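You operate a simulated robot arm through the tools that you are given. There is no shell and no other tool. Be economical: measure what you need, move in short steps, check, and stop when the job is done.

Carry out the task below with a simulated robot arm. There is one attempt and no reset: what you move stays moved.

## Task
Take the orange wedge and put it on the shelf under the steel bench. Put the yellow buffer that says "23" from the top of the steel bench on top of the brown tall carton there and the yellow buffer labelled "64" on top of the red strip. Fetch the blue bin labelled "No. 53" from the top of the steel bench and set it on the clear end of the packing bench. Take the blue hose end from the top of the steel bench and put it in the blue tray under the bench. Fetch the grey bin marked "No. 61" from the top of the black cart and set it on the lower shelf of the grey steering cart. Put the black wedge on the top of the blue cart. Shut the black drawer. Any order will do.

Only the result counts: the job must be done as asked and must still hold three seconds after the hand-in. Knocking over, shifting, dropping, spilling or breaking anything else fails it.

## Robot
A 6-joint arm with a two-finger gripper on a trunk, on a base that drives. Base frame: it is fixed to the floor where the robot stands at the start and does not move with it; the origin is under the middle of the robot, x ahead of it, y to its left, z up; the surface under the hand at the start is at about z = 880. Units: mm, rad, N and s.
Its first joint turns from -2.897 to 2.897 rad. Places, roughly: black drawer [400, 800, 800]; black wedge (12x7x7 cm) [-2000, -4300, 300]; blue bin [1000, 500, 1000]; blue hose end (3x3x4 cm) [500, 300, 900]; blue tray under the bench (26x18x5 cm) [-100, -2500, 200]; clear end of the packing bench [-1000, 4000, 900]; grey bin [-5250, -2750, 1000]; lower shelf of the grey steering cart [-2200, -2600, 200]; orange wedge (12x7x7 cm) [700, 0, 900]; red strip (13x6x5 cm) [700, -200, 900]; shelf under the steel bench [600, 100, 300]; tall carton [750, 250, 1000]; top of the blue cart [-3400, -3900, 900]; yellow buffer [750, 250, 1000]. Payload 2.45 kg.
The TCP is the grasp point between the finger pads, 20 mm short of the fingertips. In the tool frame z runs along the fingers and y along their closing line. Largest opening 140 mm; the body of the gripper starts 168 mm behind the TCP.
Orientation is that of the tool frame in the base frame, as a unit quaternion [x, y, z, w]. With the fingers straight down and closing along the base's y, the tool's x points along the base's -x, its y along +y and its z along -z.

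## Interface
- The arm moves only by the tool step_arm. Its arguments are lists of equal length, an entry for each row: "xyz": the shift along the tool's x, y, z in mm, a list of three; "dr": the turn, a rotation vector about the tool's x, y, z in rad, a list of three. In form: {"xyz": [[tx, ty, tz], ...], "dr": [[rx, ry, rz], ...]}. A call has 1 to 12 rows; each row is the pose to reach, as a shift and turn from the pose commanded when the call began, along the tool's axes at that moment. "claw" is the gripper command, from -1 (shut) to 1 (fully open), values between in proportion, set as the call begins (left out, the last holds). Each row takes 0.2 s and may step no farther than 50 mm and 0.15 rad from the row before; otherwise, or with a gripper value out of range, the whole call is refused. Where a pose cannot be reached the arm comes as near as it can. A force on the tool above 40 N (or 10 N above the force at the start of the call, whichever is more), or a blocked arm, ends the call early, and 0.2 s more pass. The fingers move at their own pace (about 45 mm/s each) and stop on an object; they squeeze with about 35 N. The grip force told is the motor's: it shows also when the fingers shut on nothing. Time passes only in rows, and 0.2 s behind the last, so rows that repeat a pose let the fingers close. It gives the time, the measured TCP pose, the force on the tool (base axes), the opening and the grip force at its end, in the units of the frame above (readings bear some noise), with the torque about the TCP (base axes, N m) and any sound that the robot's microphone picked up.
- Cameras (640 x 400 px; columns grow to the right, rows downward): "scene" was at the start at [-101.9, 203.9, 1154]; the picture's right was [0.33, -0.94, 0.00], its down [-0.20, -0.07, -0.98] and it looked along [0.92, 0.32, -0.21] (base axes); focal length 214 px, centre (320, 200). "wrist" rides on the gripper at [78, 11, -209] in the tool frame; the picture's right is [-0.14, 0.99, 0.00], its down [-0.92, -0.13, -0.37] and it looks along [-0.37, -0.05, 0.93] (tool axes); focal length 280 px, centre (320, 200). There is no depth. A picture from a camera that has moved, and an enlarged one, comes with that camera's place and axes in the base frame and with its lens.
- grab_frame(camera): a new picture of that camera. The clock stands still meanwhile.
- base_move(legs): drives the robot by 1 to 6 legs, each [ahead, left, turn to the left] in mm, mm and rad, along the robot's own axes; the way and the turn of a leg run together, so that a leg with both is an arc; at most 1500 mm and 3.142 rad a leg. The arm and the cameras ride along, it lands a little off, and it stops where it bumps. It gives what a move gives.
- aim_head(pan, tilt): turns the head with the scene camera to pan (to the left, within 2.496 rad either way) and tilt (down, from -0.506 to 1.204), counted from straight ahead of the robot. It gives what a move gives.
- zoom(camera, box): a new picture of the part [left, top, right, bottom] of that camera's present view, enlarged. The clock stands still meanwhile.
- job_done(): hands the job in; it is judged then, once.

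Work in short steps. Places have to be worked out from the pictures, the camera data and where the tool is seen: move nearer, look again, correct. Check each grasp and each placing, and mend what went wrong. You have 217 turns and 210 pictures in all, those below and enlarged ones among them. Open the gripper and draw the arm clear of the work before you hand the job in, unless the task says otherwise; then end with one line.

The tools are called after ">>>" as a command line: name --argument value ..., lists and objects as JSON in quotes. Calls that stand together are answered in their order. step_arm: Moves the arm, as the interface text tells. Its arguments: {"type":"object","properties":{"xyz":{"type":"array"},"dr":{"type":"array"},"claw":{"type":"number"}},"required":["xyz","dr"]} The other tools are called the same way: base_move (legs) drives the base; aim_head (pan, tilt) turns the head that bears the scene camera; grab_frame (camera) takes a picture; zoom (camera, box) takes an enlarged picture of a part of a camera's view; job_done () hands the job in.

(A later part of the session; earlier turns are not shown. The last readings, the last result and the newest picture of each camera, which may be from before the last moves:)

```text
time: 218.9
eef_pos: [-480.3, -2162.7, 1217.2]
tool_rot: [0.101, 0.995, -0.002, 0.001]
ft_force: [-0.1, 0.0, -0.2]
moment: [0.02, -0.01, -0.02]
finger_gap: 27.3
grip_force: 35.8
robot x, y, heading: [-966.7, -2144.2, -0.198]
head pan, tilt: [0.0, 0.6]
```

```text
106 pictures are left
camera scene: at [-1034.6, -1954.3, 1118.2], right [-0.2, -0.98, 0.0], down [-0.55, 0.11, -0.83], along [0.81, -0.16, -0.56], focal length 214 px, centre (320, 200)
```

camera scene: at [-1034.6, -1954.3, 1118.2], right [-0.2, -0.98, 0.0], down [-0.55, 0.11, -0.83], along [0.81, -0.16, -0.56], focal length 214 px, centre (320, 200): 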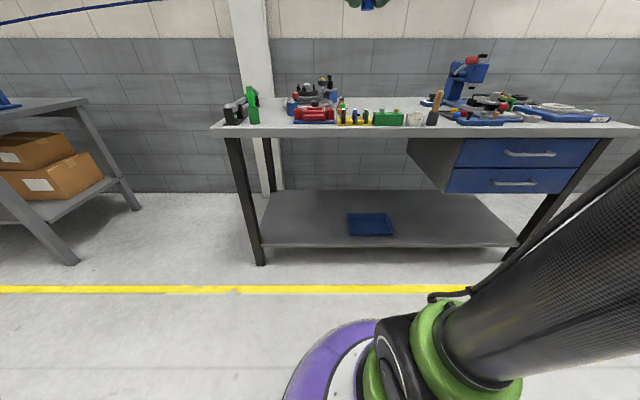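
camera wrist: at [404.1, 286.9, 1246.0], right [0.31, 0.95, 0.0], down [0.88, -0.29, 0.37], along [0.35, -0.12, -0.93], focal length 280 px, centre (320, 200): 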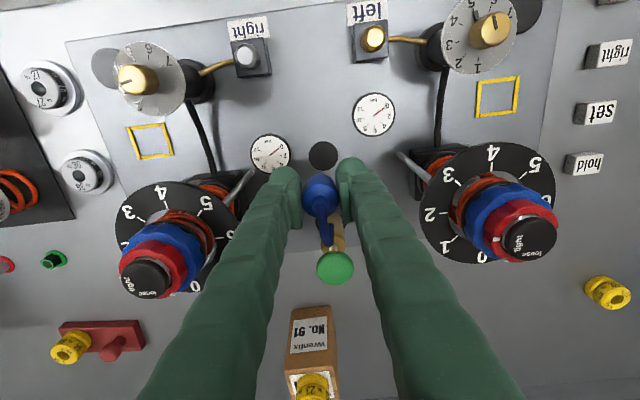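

The tray is centred about (-50,-2490) on the shelf at z≈175. I move right and back a bit, then lower the arm with a 0.5 rad forward lean.

>>> base_move --legs '[[-150, -226, 0]]'

>>> step_arm --xyz '[[-20, 0, 41], [-40, 0, 82], [-60, 0, 123], [-80, 0, 164], [-100, 0, 205], [-120, 0, 246], [-140, 0, 287], [-160, 0, 328], [-180, 0, 369], [-200, 0, 410], [-220, 0, 450]]' --dr '[[0, -0.045, 0], [0, -0.09, 0], [0, -0.135, 0], [0, -0.18, 0], [0, -0.225, 0], [0, -0.27, 0], [0, -0.315, 0], [0, -0.36, 0], [0, -0.405, 0], [0, -0.45, 0], [0, -0.5, 0]]'

>>> step_arm --xyz '[[21, 0, 39], [42, 0, 78], [63, 0, 117], [84, 0, 156], [105, 0, 195], [126, 0, 234], [147, 0, 273], [168, 0, 312], [190, 0, 351], [206, 0, 378]]' --dr '[[0, 0, 0], [0, 0, 0], [0, 0, 0], [0, 0, 0], [0, 0, 0], [0, 0, 0], [0, 0, 0], [0, 0, 0], [0, 0, 0], [0, 0, 0]]'

>>> grab_frame --camera "wrist"

>>> grab_frame --camera "scene"

```text
time: 220.8
eef_pos: [-669.6, -2354.4, 1217.4]
tool_rot: [0.101, 0.995, 0.0, 0.001]
ft_force: [-0.3, -0.3, -1.2]
moment: [0.01, -0.01, 0.0]
finger_gap: 27.2
grip_force: 34.9
robot x, y, heading: [-1159.3, -2333.6, -0.197]
head pan, tilt: [0.0, 0.6]
```

```text
time: 223.2
eef_pos: [-453.8, -2398.3, 767.3]
tool_rot: [0.099, 0.964, -0.026, 0.247]
ft_force: [-0.6, 0.4, -0.8]
moment: [0.01, -0.04, 0.02]
finger_gap: 27.0
grip_force: 34.7
robot x, y, heading: [-1161.9, -2333.6, -0.202]
head pan, tilt: [0.0, 0.6]
```

```text
time: 225.4
eef_pos: [-409.9, -2402.7, 408.0]
tool_rot: [0.098, 0.964, -0.026, 0.246]
ft_force: [-0.3, 0.6, -1.1]
moment: [0.02, 0.04, -0.02]
finger_gap: 27.2
grip_force: 34.9
out of reach, approached as far as the arm can: row 8, 9, 10
robot x, y, heading: [-1160.6, -2334.7, -0.201]
head pan, tilt: [0.0, 0.6]
```

```text
105 pictures are left
camera wrist: at [-573.2, -2359.4, 552.9], right [0.32, 0.95, 0.06], down [0.59, -0.25, 0.76], along [0.74, -0.2, -0.64], focal length 280 px, centre (320, 200)
```

wrist: 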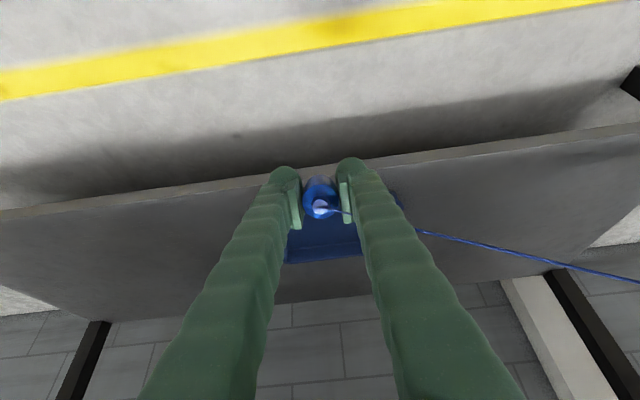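

```text
104 pictures are left
camera scene: at [-1224.8, -2145.9, 1118.2], right [-0.2, -0.98, 0.0], down [-0.55, 0.11, -0.82], along [0.81, -0.16, -0.57], focal length 214 px, centre (320, 200)
```

scene: 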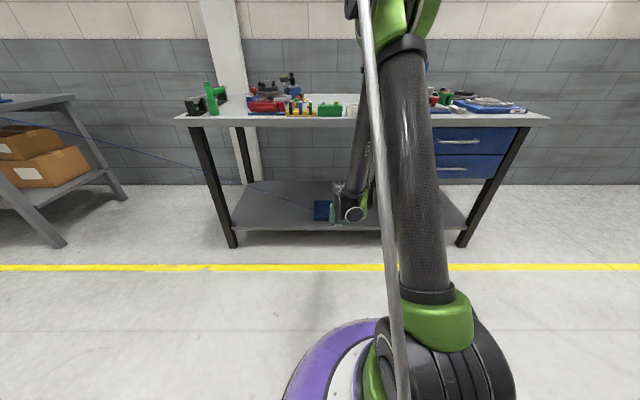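

I extend forward under the bench while going lower.

>>> step_arm --xyz '[[-31, 0, 30], [-61, 0, 62], [-91, 0, 95], [-121, 0, 127], [-151, 0, 158], [-181, 0, 190], [-195, 0, 227], [-208, 0, 263]]' --dr '[[0, 0, 0], [0, 0, 0], [0, 0, 0], [0, 0, 0], [0, 0, 0], [0, 0, 0], [0, 0, 0], [0, 0, 0]]'

>>> grab_frame --camera "wrist"

>>> grab_frame --camera "scene"

```text
time: 227.2
eef_pos: [-108.7, -2465.6, 279.5]
tool_rot: [0.098, 0.964, -0.026, 0.248]
ft_force: [-0.5, -0.3, -0.4]
moment: [0.0, -0.04, -0.03]
finger_gap: 27.0
grip_force: 34.9
robot x, y, heading: [-1162.1, -2337.0, -0.195]
head pan, tilt: [0.0, 0.6]
```

```text
103 pictures are left
camera wrist: at [-271.7, -2422.6, 424.0], right [0.32, 0.95, 0.07], down [0.59, -0.25, 0.77], along [0.74, -0.2, -0.64], focal length 280 px, centre (320, 200)
```

wrist: 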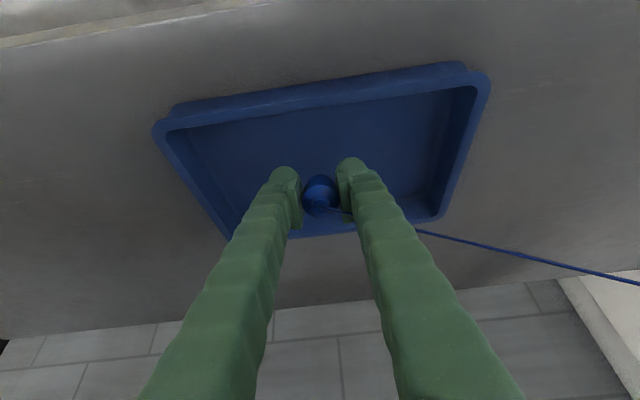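

```text
102 pictures are left
camera scene: at [-1224.7, -2145.9, 1118.2], right [-0.2, -0.98, 0.0], down [-0.55, 0.11, -0.82], along [0.81, -0.16, -0.57], focal length 214 px, centre (320, 200)
```

scene: 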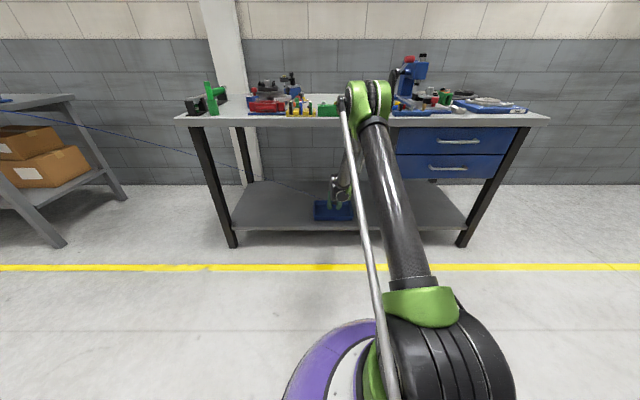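

The tray is right below. I shift 45 mm forward to its centre and lower until contact.

>>> step_arm --xyz '[[-39.5, 0, 21.5], [-30, 0, 39], [-20.5, 0, 56.5], [-16.5, 0, 64], [-15, 0, 66.5], [-13.5, 0, 69], [-12, 0, 71.5], [-10.5, 0, 74], [-9, 0, 76.5], [-7.5, 0, 79], [-6, 0, 81.5]]' --dr '[[0, 0, 0], [0, 0, 0], [0, 0, 0], [0, 0, 0], [0, 0, 0], [0, 0, 0], [0, 0, 0], [0, 0, 0], [0, 0, 0], [0, 0, 0], [0, 0, 0]]'

>>> grab_frame --camera "wrist"

```text
time: 229.3
eef_pos: [-63.7, -2474.1, 218.3]
tool_rot: [0.097, 0.963, -0.025, 0.249]
ft_force: [-6.2, 1.6, 26.0]
moment: [0.08, 0.2, 0.03]
finger_gap: 27.2
grip_force: 34.9
robot x, y, heading: [-1163.2, -2335.5, -0.202]
head pan, tilt: [0.0, 0.6]
stopped in row 10: the force on the tool passed its limit at 46 N (the readings are from after the stop); the commanded pose is now the measured one
```

```text
101 pictures are left
camera wrist: at [-227.9, -2430.6, 363.5], right [0.32, 0.95, 0.07], down [0.59, -0.25, 0.77], along [0.74, -0.21, -0.64], focal length 280 px, centre (320, 200)
```

wrist: 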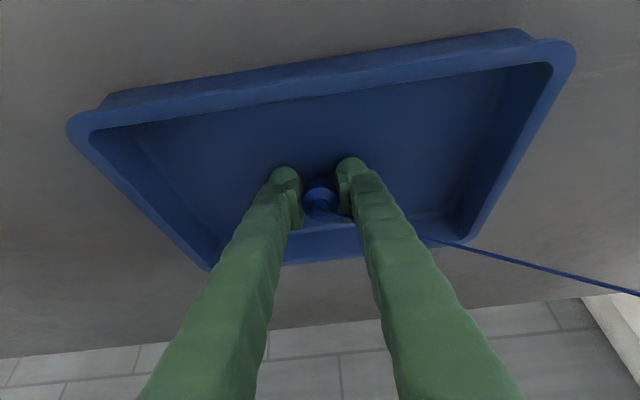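

Contact with the tray floor. I open gently and withdraw along the tool axis.

>>> step_arm --xyz '[[0, 0, 0], [0, 0, 0], [0, 0, 0], [0, 0, 0], [0, 0, -20], [0, 0, -50], [0, 0, -90], [0, 0, -120]]' --dr '[[0, 0, 0], [0, 0, 0], [0, 0, 0], [0, 0, 0], [0, 0, 0], [0, 0, 0], [0, 0, 0], [0, 0, 0]]' --claw -0.1

>>> grab_frame --camera "wrist"

```text
time: 231.1
eef_pos: [-120.7, -2462.3, 320.5]
tool_rot: [0.097, 0.964, -0.026, 0.247]
ft_force: [-0.5, 0.0, 0.0]
moment: [-0.01, 0.02, 0.0]
finger_gap: 63.1
grip_force: 0.0
robot x, y, heading: [-1160.4, -2336.2, -0.195]
head pan, tilt: [0.0, 0.6]
```

```text
100 pictures are left
camera wrist: at [-284.2, -2418.6, 466.3], right [0.32, 0.95, 0.07], down [0.59, -0.25, 0.77], along [0.74, -0.21, -0.64], focal length 280 px, centre (320, 200)
```

wrist: 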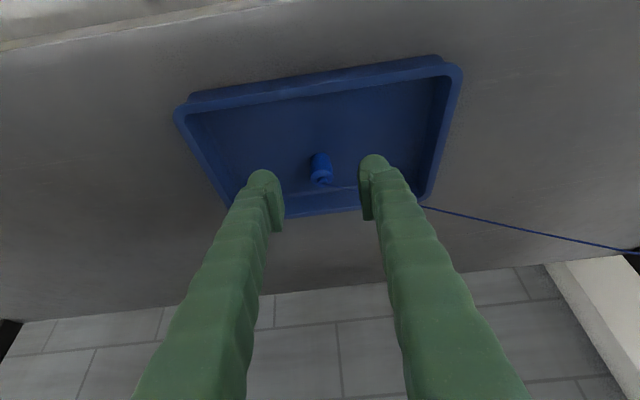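

The hose end rests in the tray. I back off and raise the arm.

>>> base_move --legs '[[-350, 0, 0]]'

>>> step_arm --xyz '[[-20, 0, -39], [-40, 0, -78], [-60, 0, -117], [-80, 0, -156], [-100, 0, -195], [-120, 0, -234], [-140, 0, -273], [-160, 0, -312], [-170, 0, -355], [-180, 0, -398], [-190, 0, -440]]' --dr '[[0, 0, 0], [0, 0, 0], [0, 0, 0], [0, 0, 0], [0, 0.04, 0], [0, 0.08, 0], [0, 0.12, 0], [0, 0.16, 0], [0, 0.2, 0], [0, 0.25, 0], [0, 0.3, 0]]'

>>> step_arm --xyz '[[20, 0, -40], [40, 0, -80], [60, 0, -120], [80, 0, -160], [100, 0, -200], [120, 0, -240], [140, 0, -280], [160, 0, -320], [180, 0, -360], [200, 0, -390]]' --dr '[[0, 0.04, 0], [0, 0.08, 0], [0, 0.12, 0], [0, 0.16, 0], [0, 0.2, 0], [0, 0.2, 0], [0, 0.2, 0], [0, 0.2, 0], [0, 0.2, 0], [0, 0.2, 0]]'

>>> zoom --camera "scene" --box '[220, 100, 460, 250]'

>>> aim_head --pan -2.0 --tilt 0.35

>>> grab_frame --camera "scene"

```text
time: 233.3
eef_pos: [-461.5, -2393.9, 321.4]
tool_rot: [0.098, 0.964, -0.026, 0.247]
ft_force: [0.8, -0.2, 0.0]
moment: [0.0, 0.02, -0.02]
finger_gap: 62.9
grip_force: 0.1
robot x, y, heading: [-1501.1, -2269.6, -0.2]
head pan, tilt: [0.0, 0.6]
```

```text
time: 235.7
eef_pos: [-508.4, -2383.5, 799.0]
tool_rot: [0.099, 0.99, -0.011, 0.101]
ft_force: [-0.7, 0.4, 0.0]
moment: [-0.04, 0.01, 0.01]
finger_gap: 63.0
grip_force: 0.1
robot x, y, heading: [-1500.8, -2268.5, -0.2]
head pan, tilt: [0.0, 0.6]
```

```text
time: 237.9
eef_pos: [-777.5, -2328.9, 1138.8]
tool_rot: [0.102, 0.995, 0.0, 0.001]
ft_force: [0.4, -1.1, -0.8]
moment: [-0.02, 0.05, -0.01]
finger_gap: 63.2
grip_force: 0.0
robot x, y, heading: [-1505.0, -2268.6, -0.199]
head pan, tilt: [0.0, 0.6]
```

```text
2.67 times, centred on (340, 175) of scene
camera zoom: at [-1566.6, -2076.8, 1118.2], right [-0.2, -0.98, 0.0], down [-0.55, 0.11, -0.82], along [0.81, -0.16, -0.57], focal length 572 px, centre (267, 267)
```

zoom: 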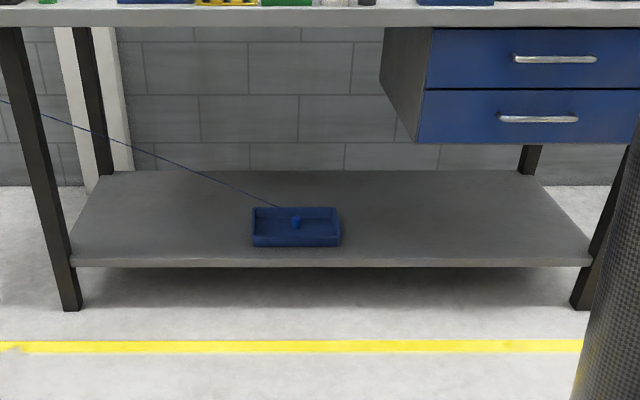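

```text
time: 239.8
eef_pos: [-776.9, -2329.1, 1138.6]
tool_rot: [0.102, 0.995, -0.001, 0.001]
ft_force: [-0.3, 0.1, 0.5]
moment: [0.0, -0.02, 0.01]
finger_gap: 63.0
grip_force: 0.1
robot x, y, heading: [-1505.5, -2263.8, -0.201]
head pan, tilt: [-2.0, 0.351]
```

```text
98 pictures are left
camera scene: at [-1708.2, -2134.6, 1141.0], right [-0.81, 0.59, 0.0], down [0.2, 0.28, -0.94], along [-0.55, -0.76, -0.34], focal length 214 px, centre (320, 200)
```

scene: 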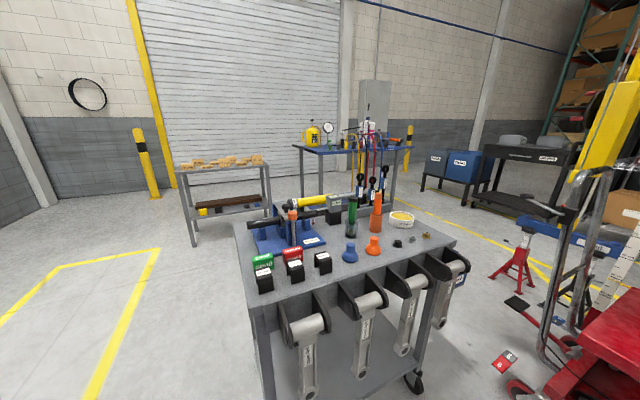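

The hose end is in the tray. The grey steering cart is close ahead; I zoom on it, the black cart and the small bench with the wedge.

>>> zoom --camera "scene" --box '[410, 110, 600, 230]'

>>> zoom --camera "scene" --box '[160, 130, 300, 250]'

>>> zoom --camera "scene" --box '[220, 190, 480, 400]'

>>> zoom --camera "scene" --box '[280, 100, 430, 220]'

```text
3.33 times, centred on (505, 170) of scene
camera zoom: at [-1708.2, -2134.6, 1141.0], right [-0.81, 0.59, 0.0], down [0.2, 0.28, -0.94], along [-0.55, -0.76, -0.34], focal length 715 px, centre (-297, 300)
```

zoom: 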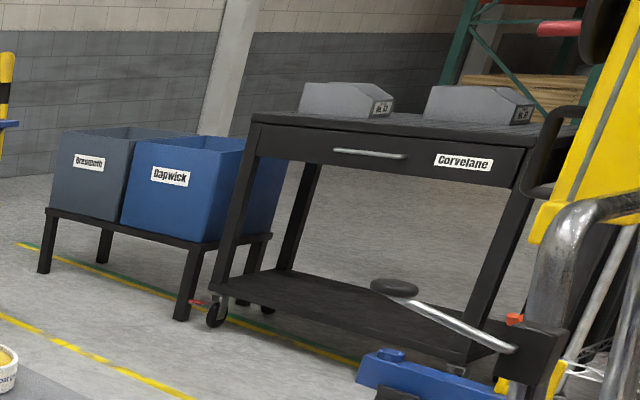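

```text
3.33 times, centred on (230, 190) of scene
camera zoom: at [-1708.2, -2134.6, 1141.0], right [-0.81, 0.59, 0.0], down [0.2, 0.28, -0.94], along [-0.55, -0.76, -0.34], focal length 715 px, centre (620, 233)
```

zoom: 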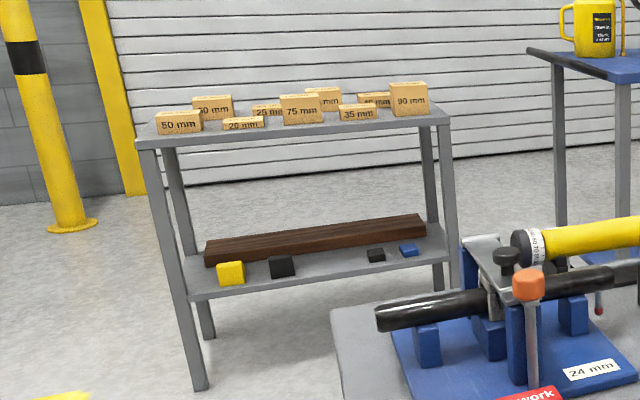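

```text
1.90 times, centred on (350, 295) of scene
camera zoom: at [-1708.2, -2134.6, 1141.0], right [-0.81, 0.59, 0.0], down [0.2, 0.28, -0.94], along [-0.55, -0.76, -0.34], focal length 408 px, centre (263, 19)
```

zoom: 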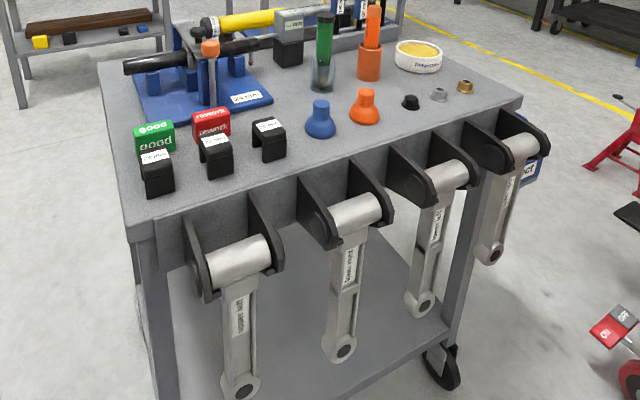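

```text
3.33 times, centred on (355, 160) of scene
camera zoom: at [-1708.2, -2134.6, 1141.0], right [-0.81, 0.59, 0.0], down [0.2, 0.28, -0.94], along [-0.55, -0.76, -0.34], focal length 715 px, centre (203, 333)
```

zoom: 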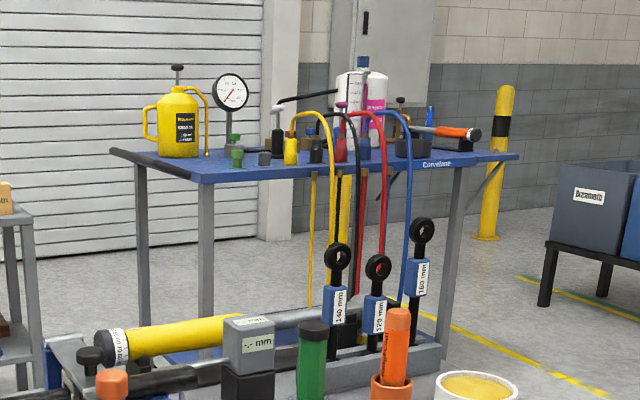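

Next the black wedge: it seems to be on the lower shelf (z≈288) of the wood-block bench near (-2040,-4330). I drive there, facing the bench.

>>> base_move --legs '[[250, 0, 0], [0, 0, -1.56], [1000, 0, 0], [0, -390, 0]]'

>>> aim_head --pan 0.0 --tilt 0.5

>>> grab_frame --camera "scene"

```text
time: 252.4
eef_pos: [-1876.4, -3967.2, 1138.9]
tool_rot: [0.77, 0.637, -0.003, 0.001]
ft_force: [-1.0, 0.7, -0.4]
moment: [0.01, 0.0, 0.01]
finger_gap: 62.9
grip_force: 0.0
robot x, y, heading: [-1823.7, -3238.7, -1.753]
head pan, tilt: [-2.0, 0.351]
```

```text
time: 254.3
eef_pos: [-1875.4, -3968.4, 1139.0]
tool_rot: [0.77, 0.638, -0.002, 0.001]
ft_force: [-1.1, 1.2, 0.1]
moment: [0.05, 0.0, -0.02]
finger_gap: 63.3
grip_force: 0.1
robot x, y, heading: [-1821.2, -3240.3, -1.759]
head pan, tilt: [0.0, 0.499]
```

```text
93 pictures are left
camera scene: at [-1634.0, -3178.6, 1127.3], right [-0.98, 0.18, 0.0], down [0.09, 0.47, -0.88], along [-0.16, -0.86, -0.48], focal length 214 px, centre (320, 200)
```

scene: 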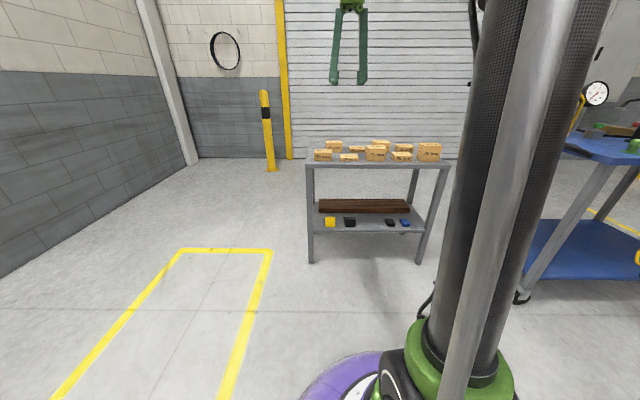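

>>> zoom --camera "scene" --box '[295, 180, 455, 280]'

```text
4.00 times, centred on (375, 230) of scene
camera zoom: at [-1634.0, -3178.6, 1127.3], right [-0.98, 0.18, 0.0], down [0.09, 0.47, -0.88], along [-0.16, -0.86, -0.48], focal length 858 px, centre (100, 80)
```

zoom: 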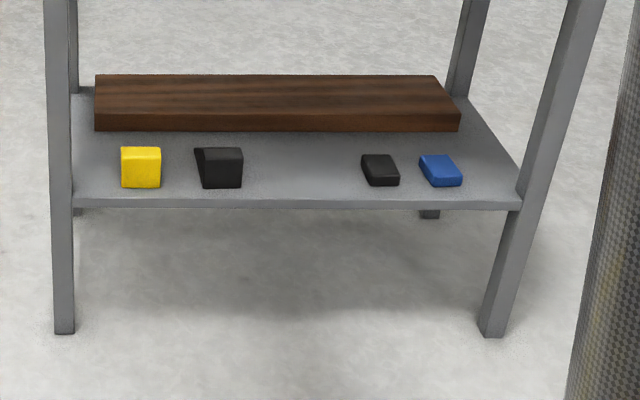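

The black block's 7×7 face (tall end) faces me at about (-2043,-4278). I align the base, then lower the arm with a 0.7 rad lean in front of the shelf.

>>> base_move --legs '[[55, -106, 0]]'

>>> step_arm --xyz '[[-10, 0, 42], [-20, 0, 84], [-30, 0, 126], [-40, 0, 168], [-50, 0, 210], [-60, 0, 252], [-70, 0, 294], [-80, 0, 336], [-90, 0, 378], [-100, 0, 420], [-110, 0, 462], [-122, 0, 499]]' --dr '[[0, -0.06, 0], [0, -0.12, 0], [0, -0.18, 0], [0, -0.24, 0], [0, -0.3, 0], [0, -0.36, 0], [0, -0.42, 0], [0, -0.48, 0], [0, -0.54, 0], [0, -0.6, 0], [0, -0.65, 0], [0, -0.7, 0]]' --claw 0.43

>>> grab_frame --camera "wrist"

```text
time: 255.5
eef_pos: [-1989.8, -4002.9, 1138.4]
tool_rot: [0.77, 0.638, -0.003, 0.0]
ft_force: [-0.4, -1.3, 0.2]
moment: [0.03, -0.03, 0.0]
finger_gap: 63.2
grip_force: 0.1
robot x, y, heading: [-1935.3, -3274.3, -1.753]
head pan, tilt: [0.0, 0.499]
```

```text
time: 258.1
eef_pos: [-2012.0, -4124.3, 639.2]
tool_rot: [0.723, 0.599, -0.266, 0.22]
ft_force: [0.3, -0.2, -0.5]
moment: [-0.03, 0.01, 0.03]
finger_gap: 100.3
grip_force: 0.1
robot x, y, heading: [-1939.8, -3272.4, -1.751]
head pan, tilt: [0.0, 0.499]
```

```text
91 pictures are left
camera wrist: at [-1965.9, -3936.2, 747.6], right [0.95, -0.29, 0.09], down [-0.21, -0.43, 0.88], along [-0.21, -0.86, -0.47], focal length 280 px, centre (320, 200)
```

wrist: 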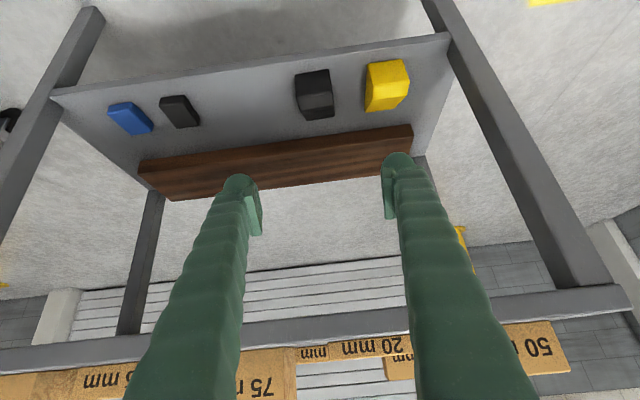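

The wedge is straight ahead of the tool, front face ~157 mm ahead. I go down and forward to just before it.

>>> step_arm --xyz '[[14, 0, 32], [28, 0, 65], [43, 0, 97], [57, 0, 130], [71, 0, 162], [68, 0, 197], [65, 0, 232], [62, 0, 268], [59, 0, 303], [59, 0, 303]]' --dr '[[0, 0, 0], [0, 0, 0], [0, 0, 0], [0, 0, 0], [0, 0, 0], [0, 0, 0], [0, 0, 0], [0, 0, 0], [0, 0, 0], [0, 0, 0]]'

>>> grab_frame --camera "wrist"

>>> grab_frame --camera "scene"

```text
time: 260.3
eef_pos: [-2041.1, -4272.3, 369.9]
tool_rot: [0.722, 0.599, -0.266, 0.219]
ft_force: [0.3, 0.1, -0.1]
moment: [0.02, 0.0, 0.0]
finger_gap: 100.0
grip_force: 0.1
robot x, y, heading: [-1938.1, -3277.1, -1.757]
head pan, tilt: [0.0, 0.499]
```

```text
90 pictures are left
camera wrist: at [-1994.1, -4085.1, 479.5], right [0.95, -0.29, 0.09], down [-0.21, -0.43, 0.88], along [-0.21, -0.85, -0.47], focal length 280 px, centre (320, 200)
```

wrist: 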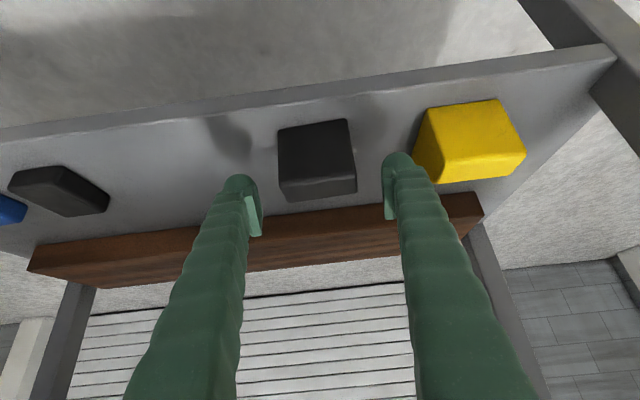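

```text
89 pictures are left
camera scene: at [-1748.5, -3213.5, 1127.3], right [-0.98, 0.18, 0.0], down [0.09, 0.47, -0.88], along [-0.16, -0.86, -0.48], focal length 214 px, centre (320, 200)
```

scene: 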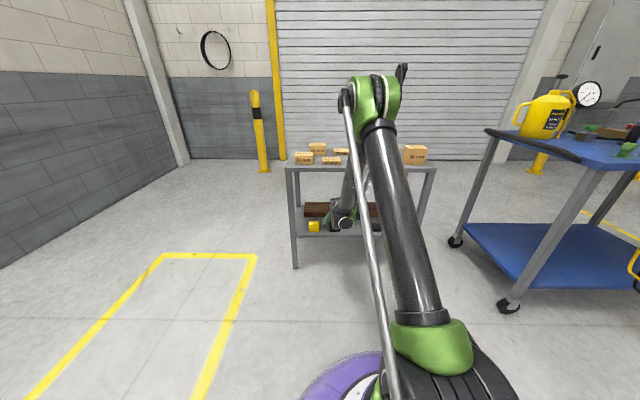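

Aligned; the tall face is 67 mm high. I move in over it and close.

>>> step_arm --xyz '[[-3, 0, 25], [-7, 0, 48], [-9.8, 0, 64], [-9.8, 0, 64]]' --dr '[[0, 0, 0], [0, 0, 0], [0, 0, 0], [0, 0, 0]]'

>>> step_arm --xyz '[[0, 0, 0], [0, 0, 0], [0, 0, 0], [0, 0, 0]]' --dr '[[0, 0, 0], [0, 0, 0], [0, 0, 0], [0, 0, 0]]' --claw -1

>>> grab_frame --camera "wrist"

```text
time: 261.3
eef_pos: [-2050.9, -4321.7, 328.8]
tool_rot: [0.723, 0.599, -0.266, 0.22]
ft_force: [0.5, -0.1, -0.4]
moment: [0.06, 0.02, 0.01]
finger_gap: 100.2
grip_force: 0.0
robot x, y, heading: [-1936.7, -3274.1, -1.753]
head pan, tilt: [0.0, 0.499]
```

```text
time: 262.3
eef_pos: [-2049.3, -4321.1, 328.3]
tool_rot: [0.722, 0.599, -0.266, 0.219]
ft_force: [4.8, -1.3, 3.2]
moment: [0.04, -0.01, -0.05]
finger_gap: 67.6
grip_force: 35.2
robot x, y, heading: [-1937.8, -3277.3, -1.753]
head pan, tilt: [0.0, 0.499]
```

```text
88 pictures are left
camera wrist: at [-2003.5, -4133.3, 437.5], right [0.95, -0.29, 0.09], down [-0.21, -0.43, 0.88], along [-0.21, -0.86, -0.47], focal length 280 px, centre (320, 200)
```

wrist: 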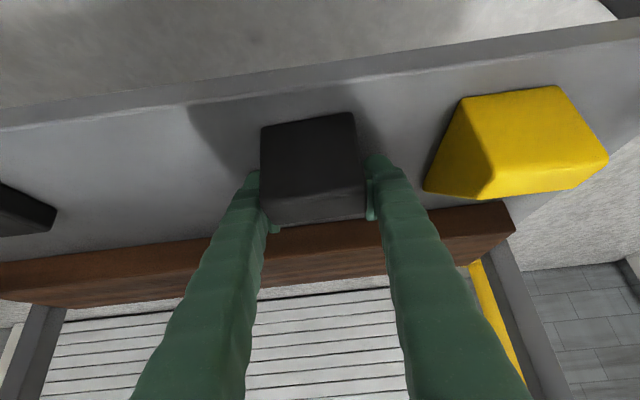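

Gripped (67.6 mm). I lift off the shelf and withdraw along the reverse path.

>>> step_arm --xyz '[[-19, 0, -23], [-39, 0, -46], [-33, 0, -77], [-27, 0, -109], [-21, 0, -140], [-15, 0, -172], [-25, 0, -215], [-36, 0, -259], [-46, 0, -302], [-57, 0, -346]]' --dr '[[0, 0, 0], [0, 0, 0], [0, 0, 0], [0, 0, 0], [0, 0, 0], [0, 0, 0], [0, 0, 0], [0, 0, 0], [0, 0, 0], [0, 0, 0]]'

>>> grab_frame --camera "wrist"

```text
time: 264.5
eef_pos: [-2017.4, -4143.0, 628.8]
tool_rot: [0.723, 0.599, -0.266, 0.219]
ft_force: [0.1, -0.9, -4.3]
moment: [-0.03, 0.03, 0.01]
finger_gap: 67.5
grip_force: 34.8
robot x, y, heading: [-1939.9, -3281.3, -1.753]
head pan, tilt: [0.0, 0.499]
```

```text
87 pictures are left
camera wrist: at [-1970.5, -3954.8, 737.1], right [0.95, -0.29, 0.09], down [-0.21, -0.43, 0.88], along [-0.21, -0.85, -0.47], focal length 280 px, centre (320, 200)
```

wrist: 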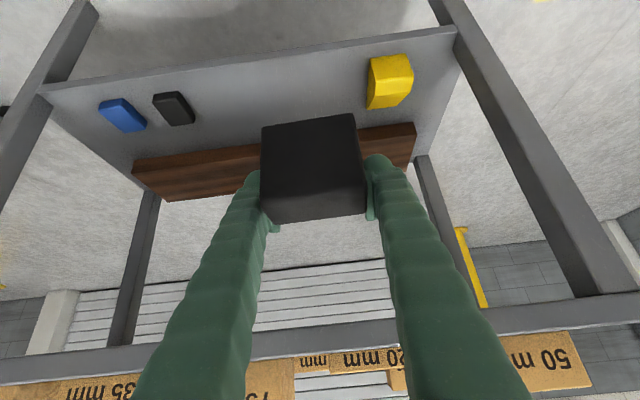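

I back off, raise the arm and look at the blue cart.

>>> base_move --legs '[[-250, 0, 0]]'

>>> step_arm --xyz '[[-29, 0, -34], [-58, 0, -68], [-87, 0, -102], [-116, 0, -136], [-145, 0, -170], [-160, 0, -212], [-175, 0, -254], [-190, 0, -296], [-205, 0, -338], [-220, 0, -380], [-235, 0, -422], [-250, 0, -464]]' --dr '[[0, 0, 0], [0, 0, 0], [0, 0, 0], [0, 0, 0], [0, 0, 0], [0, 0, 0], [0, 0, 0], [0, 0, 0], [0, 0, 0], [0, 0, 0], [0, 0, 0], [0, 0, 0]]'

>>> aim_head --pan -0.8 --tilt 0.35

>>> grab_frame --camera "scene"

```text
time: 265.8
eef_pos: [-2005.4, -4095.4, 627.5]
tool_rot: [0.722, 0.6, -0.266, 0.22]
ft_force: [0.8, 0.6, -3.2]
moment: [-0.03, -0.01, -0.02]
finger_gap: 67.2
grip_force: 34.5
robot x, y, heading: [-1930.7, -3231.1, -1.754]
head pan, tilt: [0.0, 0.499]
stopped in leg 1: the robot was blocked; the commanded pose is now the measured one
```

```text
time: 268.4
eef_pos: [-1984.7, -3987.8, 1143.6]
tool_rot: [0.722, 0.6, -0.266, 0.219]
ft_force: [0.3, -0.7, -4.5]
moment: [-0.06, 0.0, 0.01]
finger_gap: 67.3
grip_force: 35.2
robot x, y, heading: [-1930.6, -3227.0, -1.752]
head pan, tilt: [0.0, 0.499]
```

```text
time: 269.5
eef_pos: [-1985.5, -3988.1, 1143.0]
tool_rot: [0.722, 0.6, -0.265, 0.219]
ft_force: [-0.1, -0.7, -4.6]
moment: [-0.07, 0.0, -0.02]
finger_gap: 67.0
grip_force: 35.3
robot x, y, heading: [-1928.0, -3227.3, -1.751]
head pan, tilt: [-0.799, 0.351]
```

```text
86 pictures are left
camera scene: at [-1799.8, -3128.1, 1140.9], right [-0.56, 0.83, 0.0], down [0.29, 0.19, -0.94], along [-0.78, -0.52, -0.34], focal length 214 px, centre (320, 200)
```

scene: 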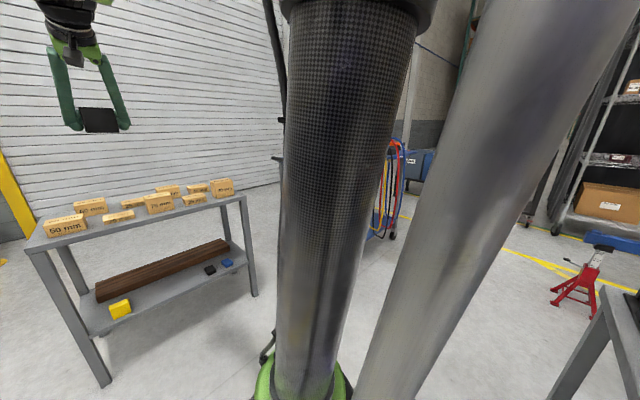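

The base bumped lightly into something behind (the steering cart's side). I move forward a bit away from it, then go right toward the blue cart and look around, also checking the steering cart.

>>> base_move --legs '[[70, 0, 0], [0, -700, 0]]'

>>> aim_head --pan 0.3 --tilt 0.35

>>> grab_frame --camera "scene"

>>> aim_head --pan 2.2 --tilt 0.5

>>> grab_frame --camera "scene"

```text
time: 273.9
eef_pos: [-2679.4, -3933.5, 1143.2]
tool_rot: [0.721, 0.601, -0.265, 0.22]
ft_force: [-0.6, 0.8, -2.8]
moment: [-0.05, 0.01, -0.01]
finger_gap: 67.0
grip_force: 34.8
robot x, y, heading: [-2629.8, -3175.6, -1.747]
head pan, tilt: [-0.799, 0.351]
```

```text
time: 275.2
eef_pos: [-2679.6, -3932.2, 1142.8]
tool_rot: [0.721, 0.601, -0.265, 0.221]
ft_force: [0.9, -0.1, -3.3]
moment: [-0.1, 0.03, 0.01]
finger_gap: 67.1
grip_force: 35.0
robot x, y, heading: [-2623.8, -3177.0, -1.746]
head pan, tilt: [0.3, 0.351]
```

```text
85 pictures are left
camera scene: at [-2409.6, -3112.5, 1140.9], right [-0.99, -0.12, 0.0], down [-0.04, 0.34, -0.94], along [0.12, -0.93, -0.34], focal length 214 px, centre (320, 200)
```

scene: 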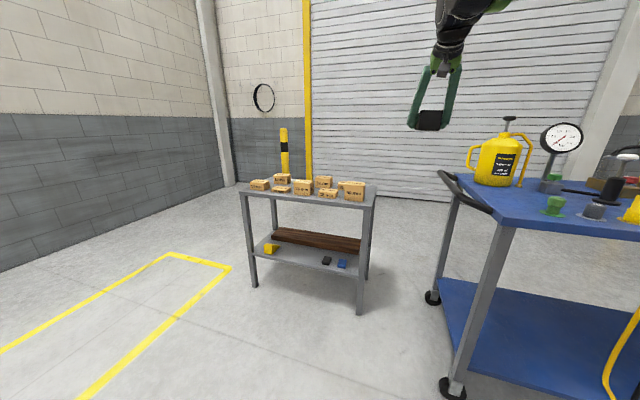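

```text
time: 277.1
eef_pos: [-2679.3, -3933.4, 1143.2]
tool_rot: [0.721, 0.601, -0.266, 0.22]
ft_force: [0.7, -1.2, -3.3]
moment: [-0.07, 0.01, 0.0]
finger_gap: 67.5
grip_force: 35.4
robot x, y, heading: [-2625.1, -3174.6, -1.744]
head pan, tilt: [2.201, 0.499]
```

```text
84 pictures are left
camera scene: at [-2339.3, -2980.2, 1127.3], right [0.44, -0.9, 0.0], down [-0.43, -0.21, -0.88], along [0.79, 0.39, -0.48], focal length 214 px, centre (320, 200)
```

scene: 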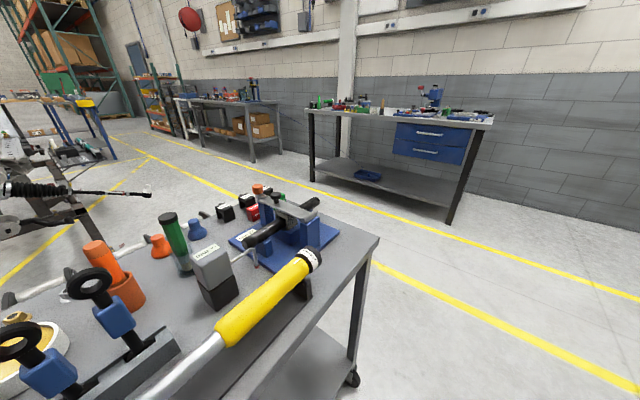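

The steering cart looks undisturbed. The blue cart's clear spot is its front-left part, between the left handle and the jug/cups. I move right 330 mm and inspect from above with the wrist camera.

>>> base_move --legs '[[0, -329, 0]]'

>>> aim_head --pan 0.1 --tilt 0.5

>>> grab_frame --camera "scene"

>>> grab_frame --camera "wrist"

```text
time: 279.3
eef_pos: [-3003.9, -3876.9, 1142.5]
tool_rot: [0.721, 0.601, -0.265, 0.22]
ft_force: [0.5, -0.3, -4.0]
moment: [-0.07, -0.01, -0.01]
finger_gap: 67.5
grip_force: 34.8
robot x, y, heading: [-2949.6, -3116.8, -1.746]
head pan, tilt: [2.201, 0.499]
```

```text
time: 281.3
eef_pos: [-3002.2, -3875.2, 1143.3]
tool_rot: [0.721, 0.601, -0.265, 0.22]
ft_force: [0.1, 0.7, -3.4]
moment: [-0.02, -0.02, 0.01]
finger_gap: 67.2
grip_force: 35.1
robot x, y, heading: [-2948.2, -3117.1, -1.753]
head pan, tilt: [0.099, 0.499]
```

```text
83 pictures are left
camera scene: at [-2751.3, -3053.4, 1127.3], right [-1.0, 0.08, 0.0], down [0.04, 0.48, -0.88], along [-0.07, -0.88, -0.48], focal length 214 px, centre (320, 200)
```

scene: 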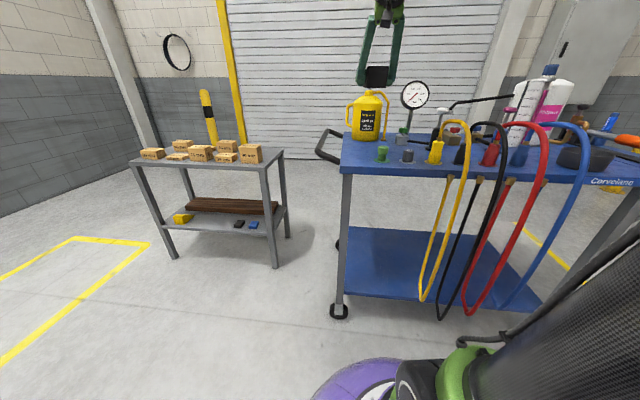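

```text
82 pictures are left
camera wrist: at [-2957.2, -3687.2, 1251.5], right [0.96, -0.28, 0.09], down [-0.21, -0.43, 0.88], along [-0.21, -0.86, -0.47], focal length 280 px, centre (320, 200)
```

wrist: 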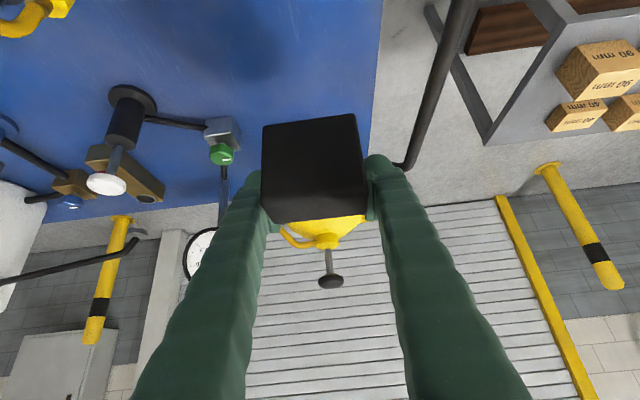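

>>> zoom --camera "scene" --box '[310, 80, 470, 200]'

```text
3.33 times, centred on (390, 140) of scene
camera zoom: at [-2751.3, -3053.4, 1127.3], right [-1.0, 0.08, 0.0], down [0.04, 0.48, -0.88], along [-0.07, -0.88, -0.48], focal length 715 px, centre (87, 400)
```

zoom: 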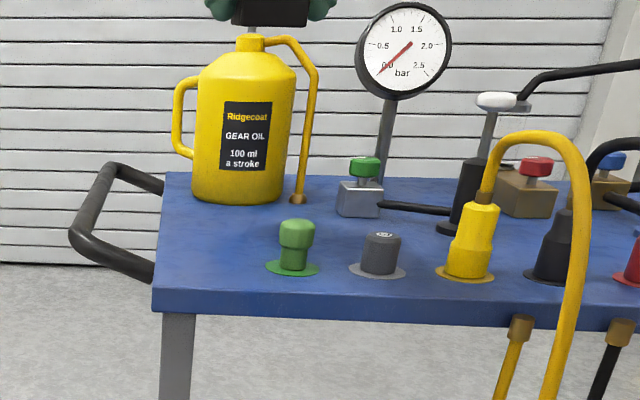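

A clear area exists behind the green cup and in front of the jug (n≈-2225, e≈-4520). I advance 132 mm and lower to z≈930.

>>> step_arm --xyz '[[-34, 0, 28], [-68, 0, 57], [-101, 0, 85], [-73, 0, 118], [-46, 0, 151], [-18, 0, 184], [10, 0, 216], [36, 0, 248], [36, 0, 248]]' --dr '[[0, 0, 0], [0, 0, 0], [0, 0, 0], [0, 0, 0], [0, 0, 0], [0, 0, 0], [0, 0, 0], [0, 0, 0], [0, 0, 0]]'

>>> grab_frame --camera "wrist"

>>> zoom --camera "scene" --box '[310, 80, 470, 200]'

```text
time: 283.3
eef_pos: [-3028.8, -4007.3, 930.9]
tool_rot: [0.721, 0.601, -0.265, 0.22]
ft_force: [-0.5, -0.7, -4.1]
moment: [-0.05, 0.02, 0.0]
finger_gap: 67.5
grip_force: 35.0
robot x, y, heading: [-2946.1, -3117.5, -1.748]
head pan, tilt: [0.099, 0.499]
```

```text
80 pictures are left
camera wrist: at [-2983.0, -3818.4, 1038.3], right [0.96, -0.28, 0.09], down [-0.21, -0.43, 0.88], along [-0.21, -0.86, -0.47], focal length 280 px, centre (320, 200)
```

wrist: 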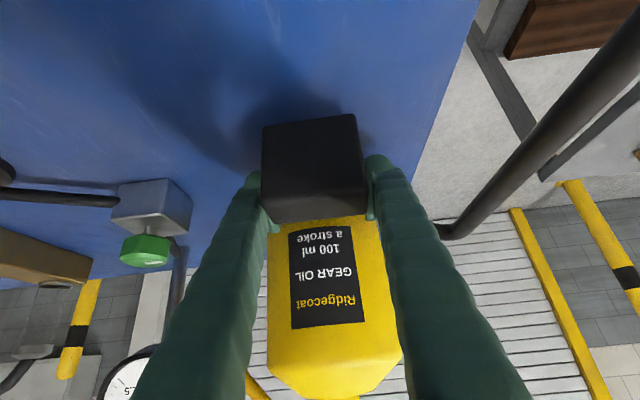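

```text
3.33 times, centred on (390, 140) of scene
camera zoom: at [-2751.4, -3053.5, 1127.3], right [-1.0, 0.08, 0.0], down [0.04, 0.48, -0.88], along [-0.07, -0.88, -0.48], focal length 715 px, centre (87, 400)
```

zoom: 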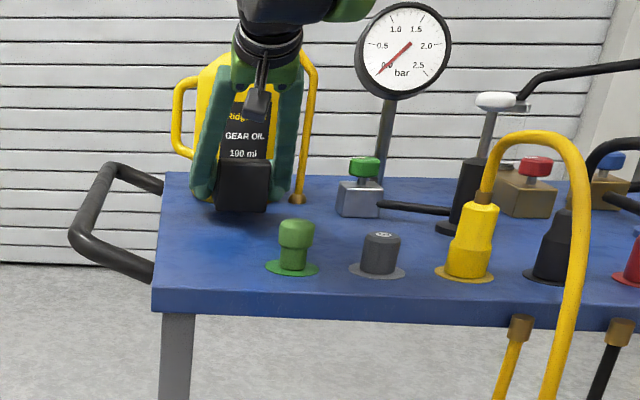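

Good spot. Lower gently until contact.

>>> step_arm --xyz '[[6.4, 0, 7.7], [11, 0, 13], [12, 0, 14.3], [13, 0, 15.5], [14, 0, 16.7], [15, 0, 18], [16, 0, 19.2], [17, 0, 20.4], [18, 0, 21.6], [19, 0, 22.8], [20, 0, 24], [21, 0, 25.2]]' --dr '[[0, 0, 0], [0, 0, 0], [0, 0, 0], [0, 0, 0], [0, 0, 0], [0, 0, 0], [0, 0, 0], [0, 0, 0], [0, 0, 0], [0, 0, 0], [0, 0, 0], [0, 0, 0]]'

>>> zoom --camera "scene" --box '[310, 80, 470, 200]'

```text
time: 284.9
eef_pos: [-3026.8, -4007.0, 908.8]
tool_rot: [0.721, 0.601, -0.266, 0.221]
ft_force: [1.9, 7.9, 16.2]
moment: [0.44, 0.56, -0.06]
finger_gap: 67.4
grip_force: 34.9
robot x, y, heading: [-2950.4, -3118.4, -1.747]
head pan, tilt: [0.099, 0.499]
stopped in row 7: the force on the tool passed its limit at 45 N (the readings are from after the stop); the commanded pose is now the measured one
```

```text
3.33 times, centred on (390, 140) of scene
camera zoom: at [-2751.2, -3052.4, 1127.2], right [-1.0, 0.08, 0.0], down [0.04, 0.48, -0.88], along [-0.07, -0.88, -0.48], focal length 715 px, centre (87, 400)
```

zoom: 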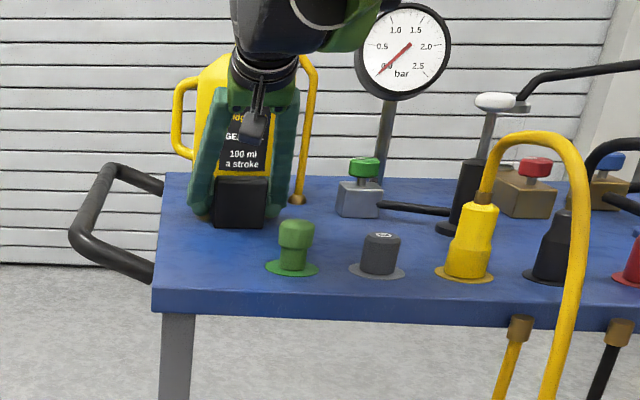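

Contact; release and withdraw along the tool axis.

>>> step_arm --xyz '[[0, 0, 0], [0, 0, 0], [0, 0, 0], [0, 0, 0], [0, 0, -20], [0, 0, -50], [0, 0, -90], [0, 0, -135], [0, 0, -180]]' --dr '[[0, 0, 0], [0, 0, 0], [0, 0, 0], [0, 0, 0], [0, 0, 0], [0, 0, 0], [0, 0, 0], [0, 0, 0], [0, 0, 0]]' --claw 0.35

>>> grab_frame --camera "wrist"

>>> zoom --camera "scene" --box '[310, 80, 470, 200]'

```text
time: 286.9
eef_pos: [-3006.2, -3893.6, 1045.7]
tool_rot: [0.721, 0.601, -0.266, 0.22]
ft_force: [0.5, -0.3, -0.4]
moment: [0.02, -0.01, 0.0]
finger_gap: 94.5
grip_force: 0.0
robot x, y, heading: [-2947.8, -3116.9, -1.749]
head pan, tilt: [0.099, 0.499]
```

```text
77 pictures are left
camera wrist: at [-2961.0, -3704.4, 1153.5], right [0.96, -0.28, 0.09], down [-0.21, -0.43, 0.88], along [-0.21, -0.86, -0.47], focal length 280 px, centre (320, 200)
```

wrist: 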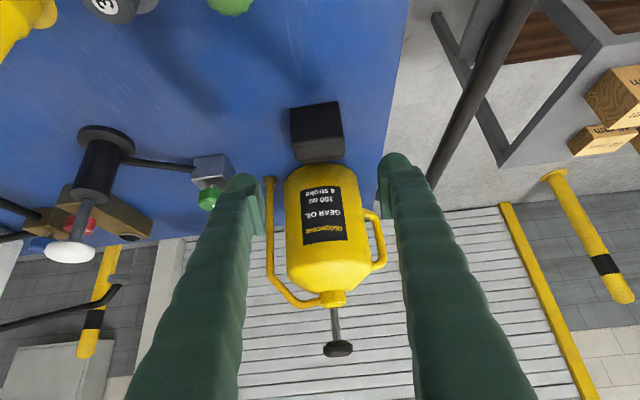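

```text
3.33 times, centred on (390, 140) of scene
camera zoom: at [-2751.3, -3053.6, 1127.3], right [-1.0, 0.08, 0.0], down [0.04, 0.48, -0.88], along [-0.07, -0.88, -0.48], focal length 715 px, centre (87, 400)
```

zoom: 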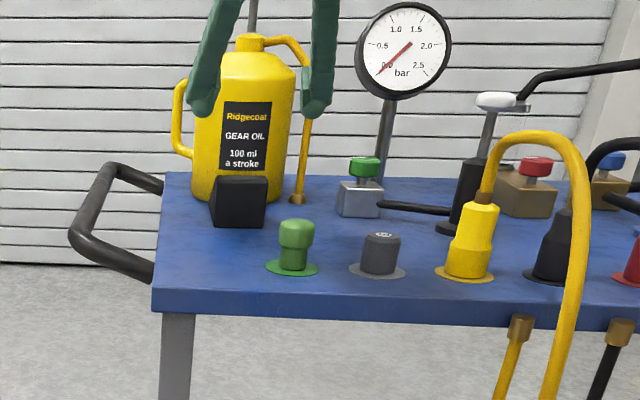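

The black wedge is placed. I stow the arm and drive west towards the black cart, then look.

>>> step_arm --xyz '[[10, 0, -37], [20, 0, -74], [30, 0, -111], [40, 0, -148], [50, 0, -185], [60, 0, -222], [71, 0, -257]]' --dr '[[0, 0.1, 0], [0, 0.2, 0], [0, 0.3, 0], [0, 0.4, 0], [0, 0.5, 0], [0, 0.6, 0], [0, 0.7, 0]]'

>>> base_move --legs '[[0, -800, 0]]'

>>> aim_head --pan -1.5 --tilt 0.35

>>> grab_frame --camera "scene"

```text
time: 288.5
eef_pos: [-2967.1, -3674.6, 1194.2]
tool_rot: [0.767, 0.641, -0.002, 0.002]
ft_force: [-0.6, 0.4, 0.2]
moment: [-0.01, 0.03, 0.02]
finger_gap: 94.6
grip_force: 0.0
robot x, y, heading: [-2952.0, -3121.0, -1.745]
head pan, tilt: [0.099, 0.499]
```

```text
time: 292.7
eef_pos: [-3749.7, -3535.5, 1194.6]
tool_rot: [0.768, 0.64, -0.003, 0.002]
ft_force: [0.5, -0.3, -0.5]
moment: [0.0, 0.03, -0.01]
finger_gap: 94.8
grip_force: 0.0
robot x, y, heading: [-3730.6, -2979.7, -1.748]
head pan, tilt: [0.099, 0.499]
```

```text
time: 294.4
eef_pos: [-3748.2, -3534.9, 1194.9]
tool_rot: [0.769, 0.64, -0.003, 0.001]
ft_force: [0.2, -0.3, 0.2]
moment: [-0.01, -0.04, -0.01]
finger_gap: 94.6
grip_force: 0.0
robot x, y, heading: [-3731.5, -2976.3, -1.748]
head pan, tilt: [-1.499, 0.351]
```

```text
75 pictures are left
camera scene: at [-3617.2, -2813.3, 1140.9], right [0.11, 0.99, 0.0], down [0.34, -0.04, -0.94], along [-0.93, 0.1, -0.34], focal length 214 px, centre (320, 200)
```

scene: 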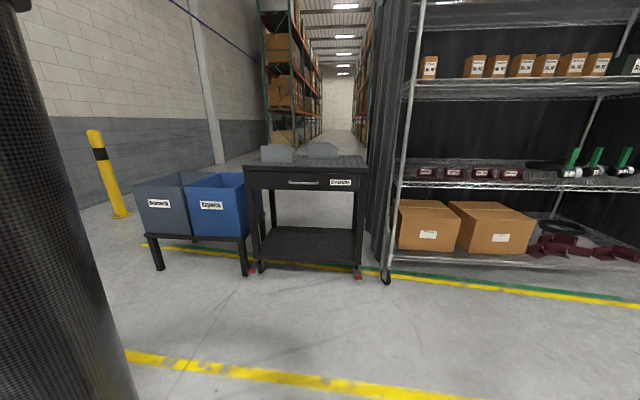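

>>> zoom --camera "scene" --box '[235, 130, 385, 210]'

```text
4.27 times, centred on (310, 170) of scene
camera zoom: at [-3617.2, -2813.3, 1140.9], right [0.11, 0.99, 0.0], down [0.34, -0.04, -0.94], along [-0.93, 0.1, -0.34], focal length 915 px, centre (363, 328)
```

zoom: 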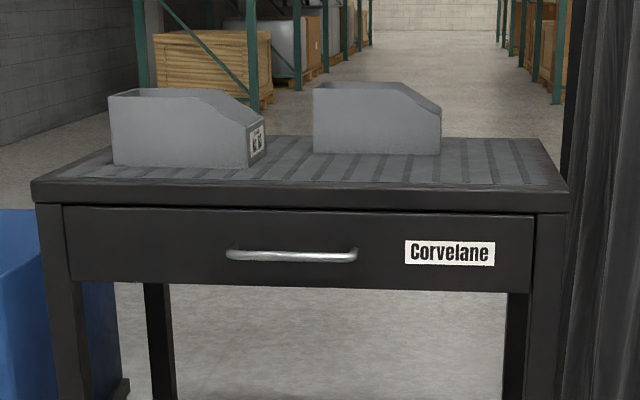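

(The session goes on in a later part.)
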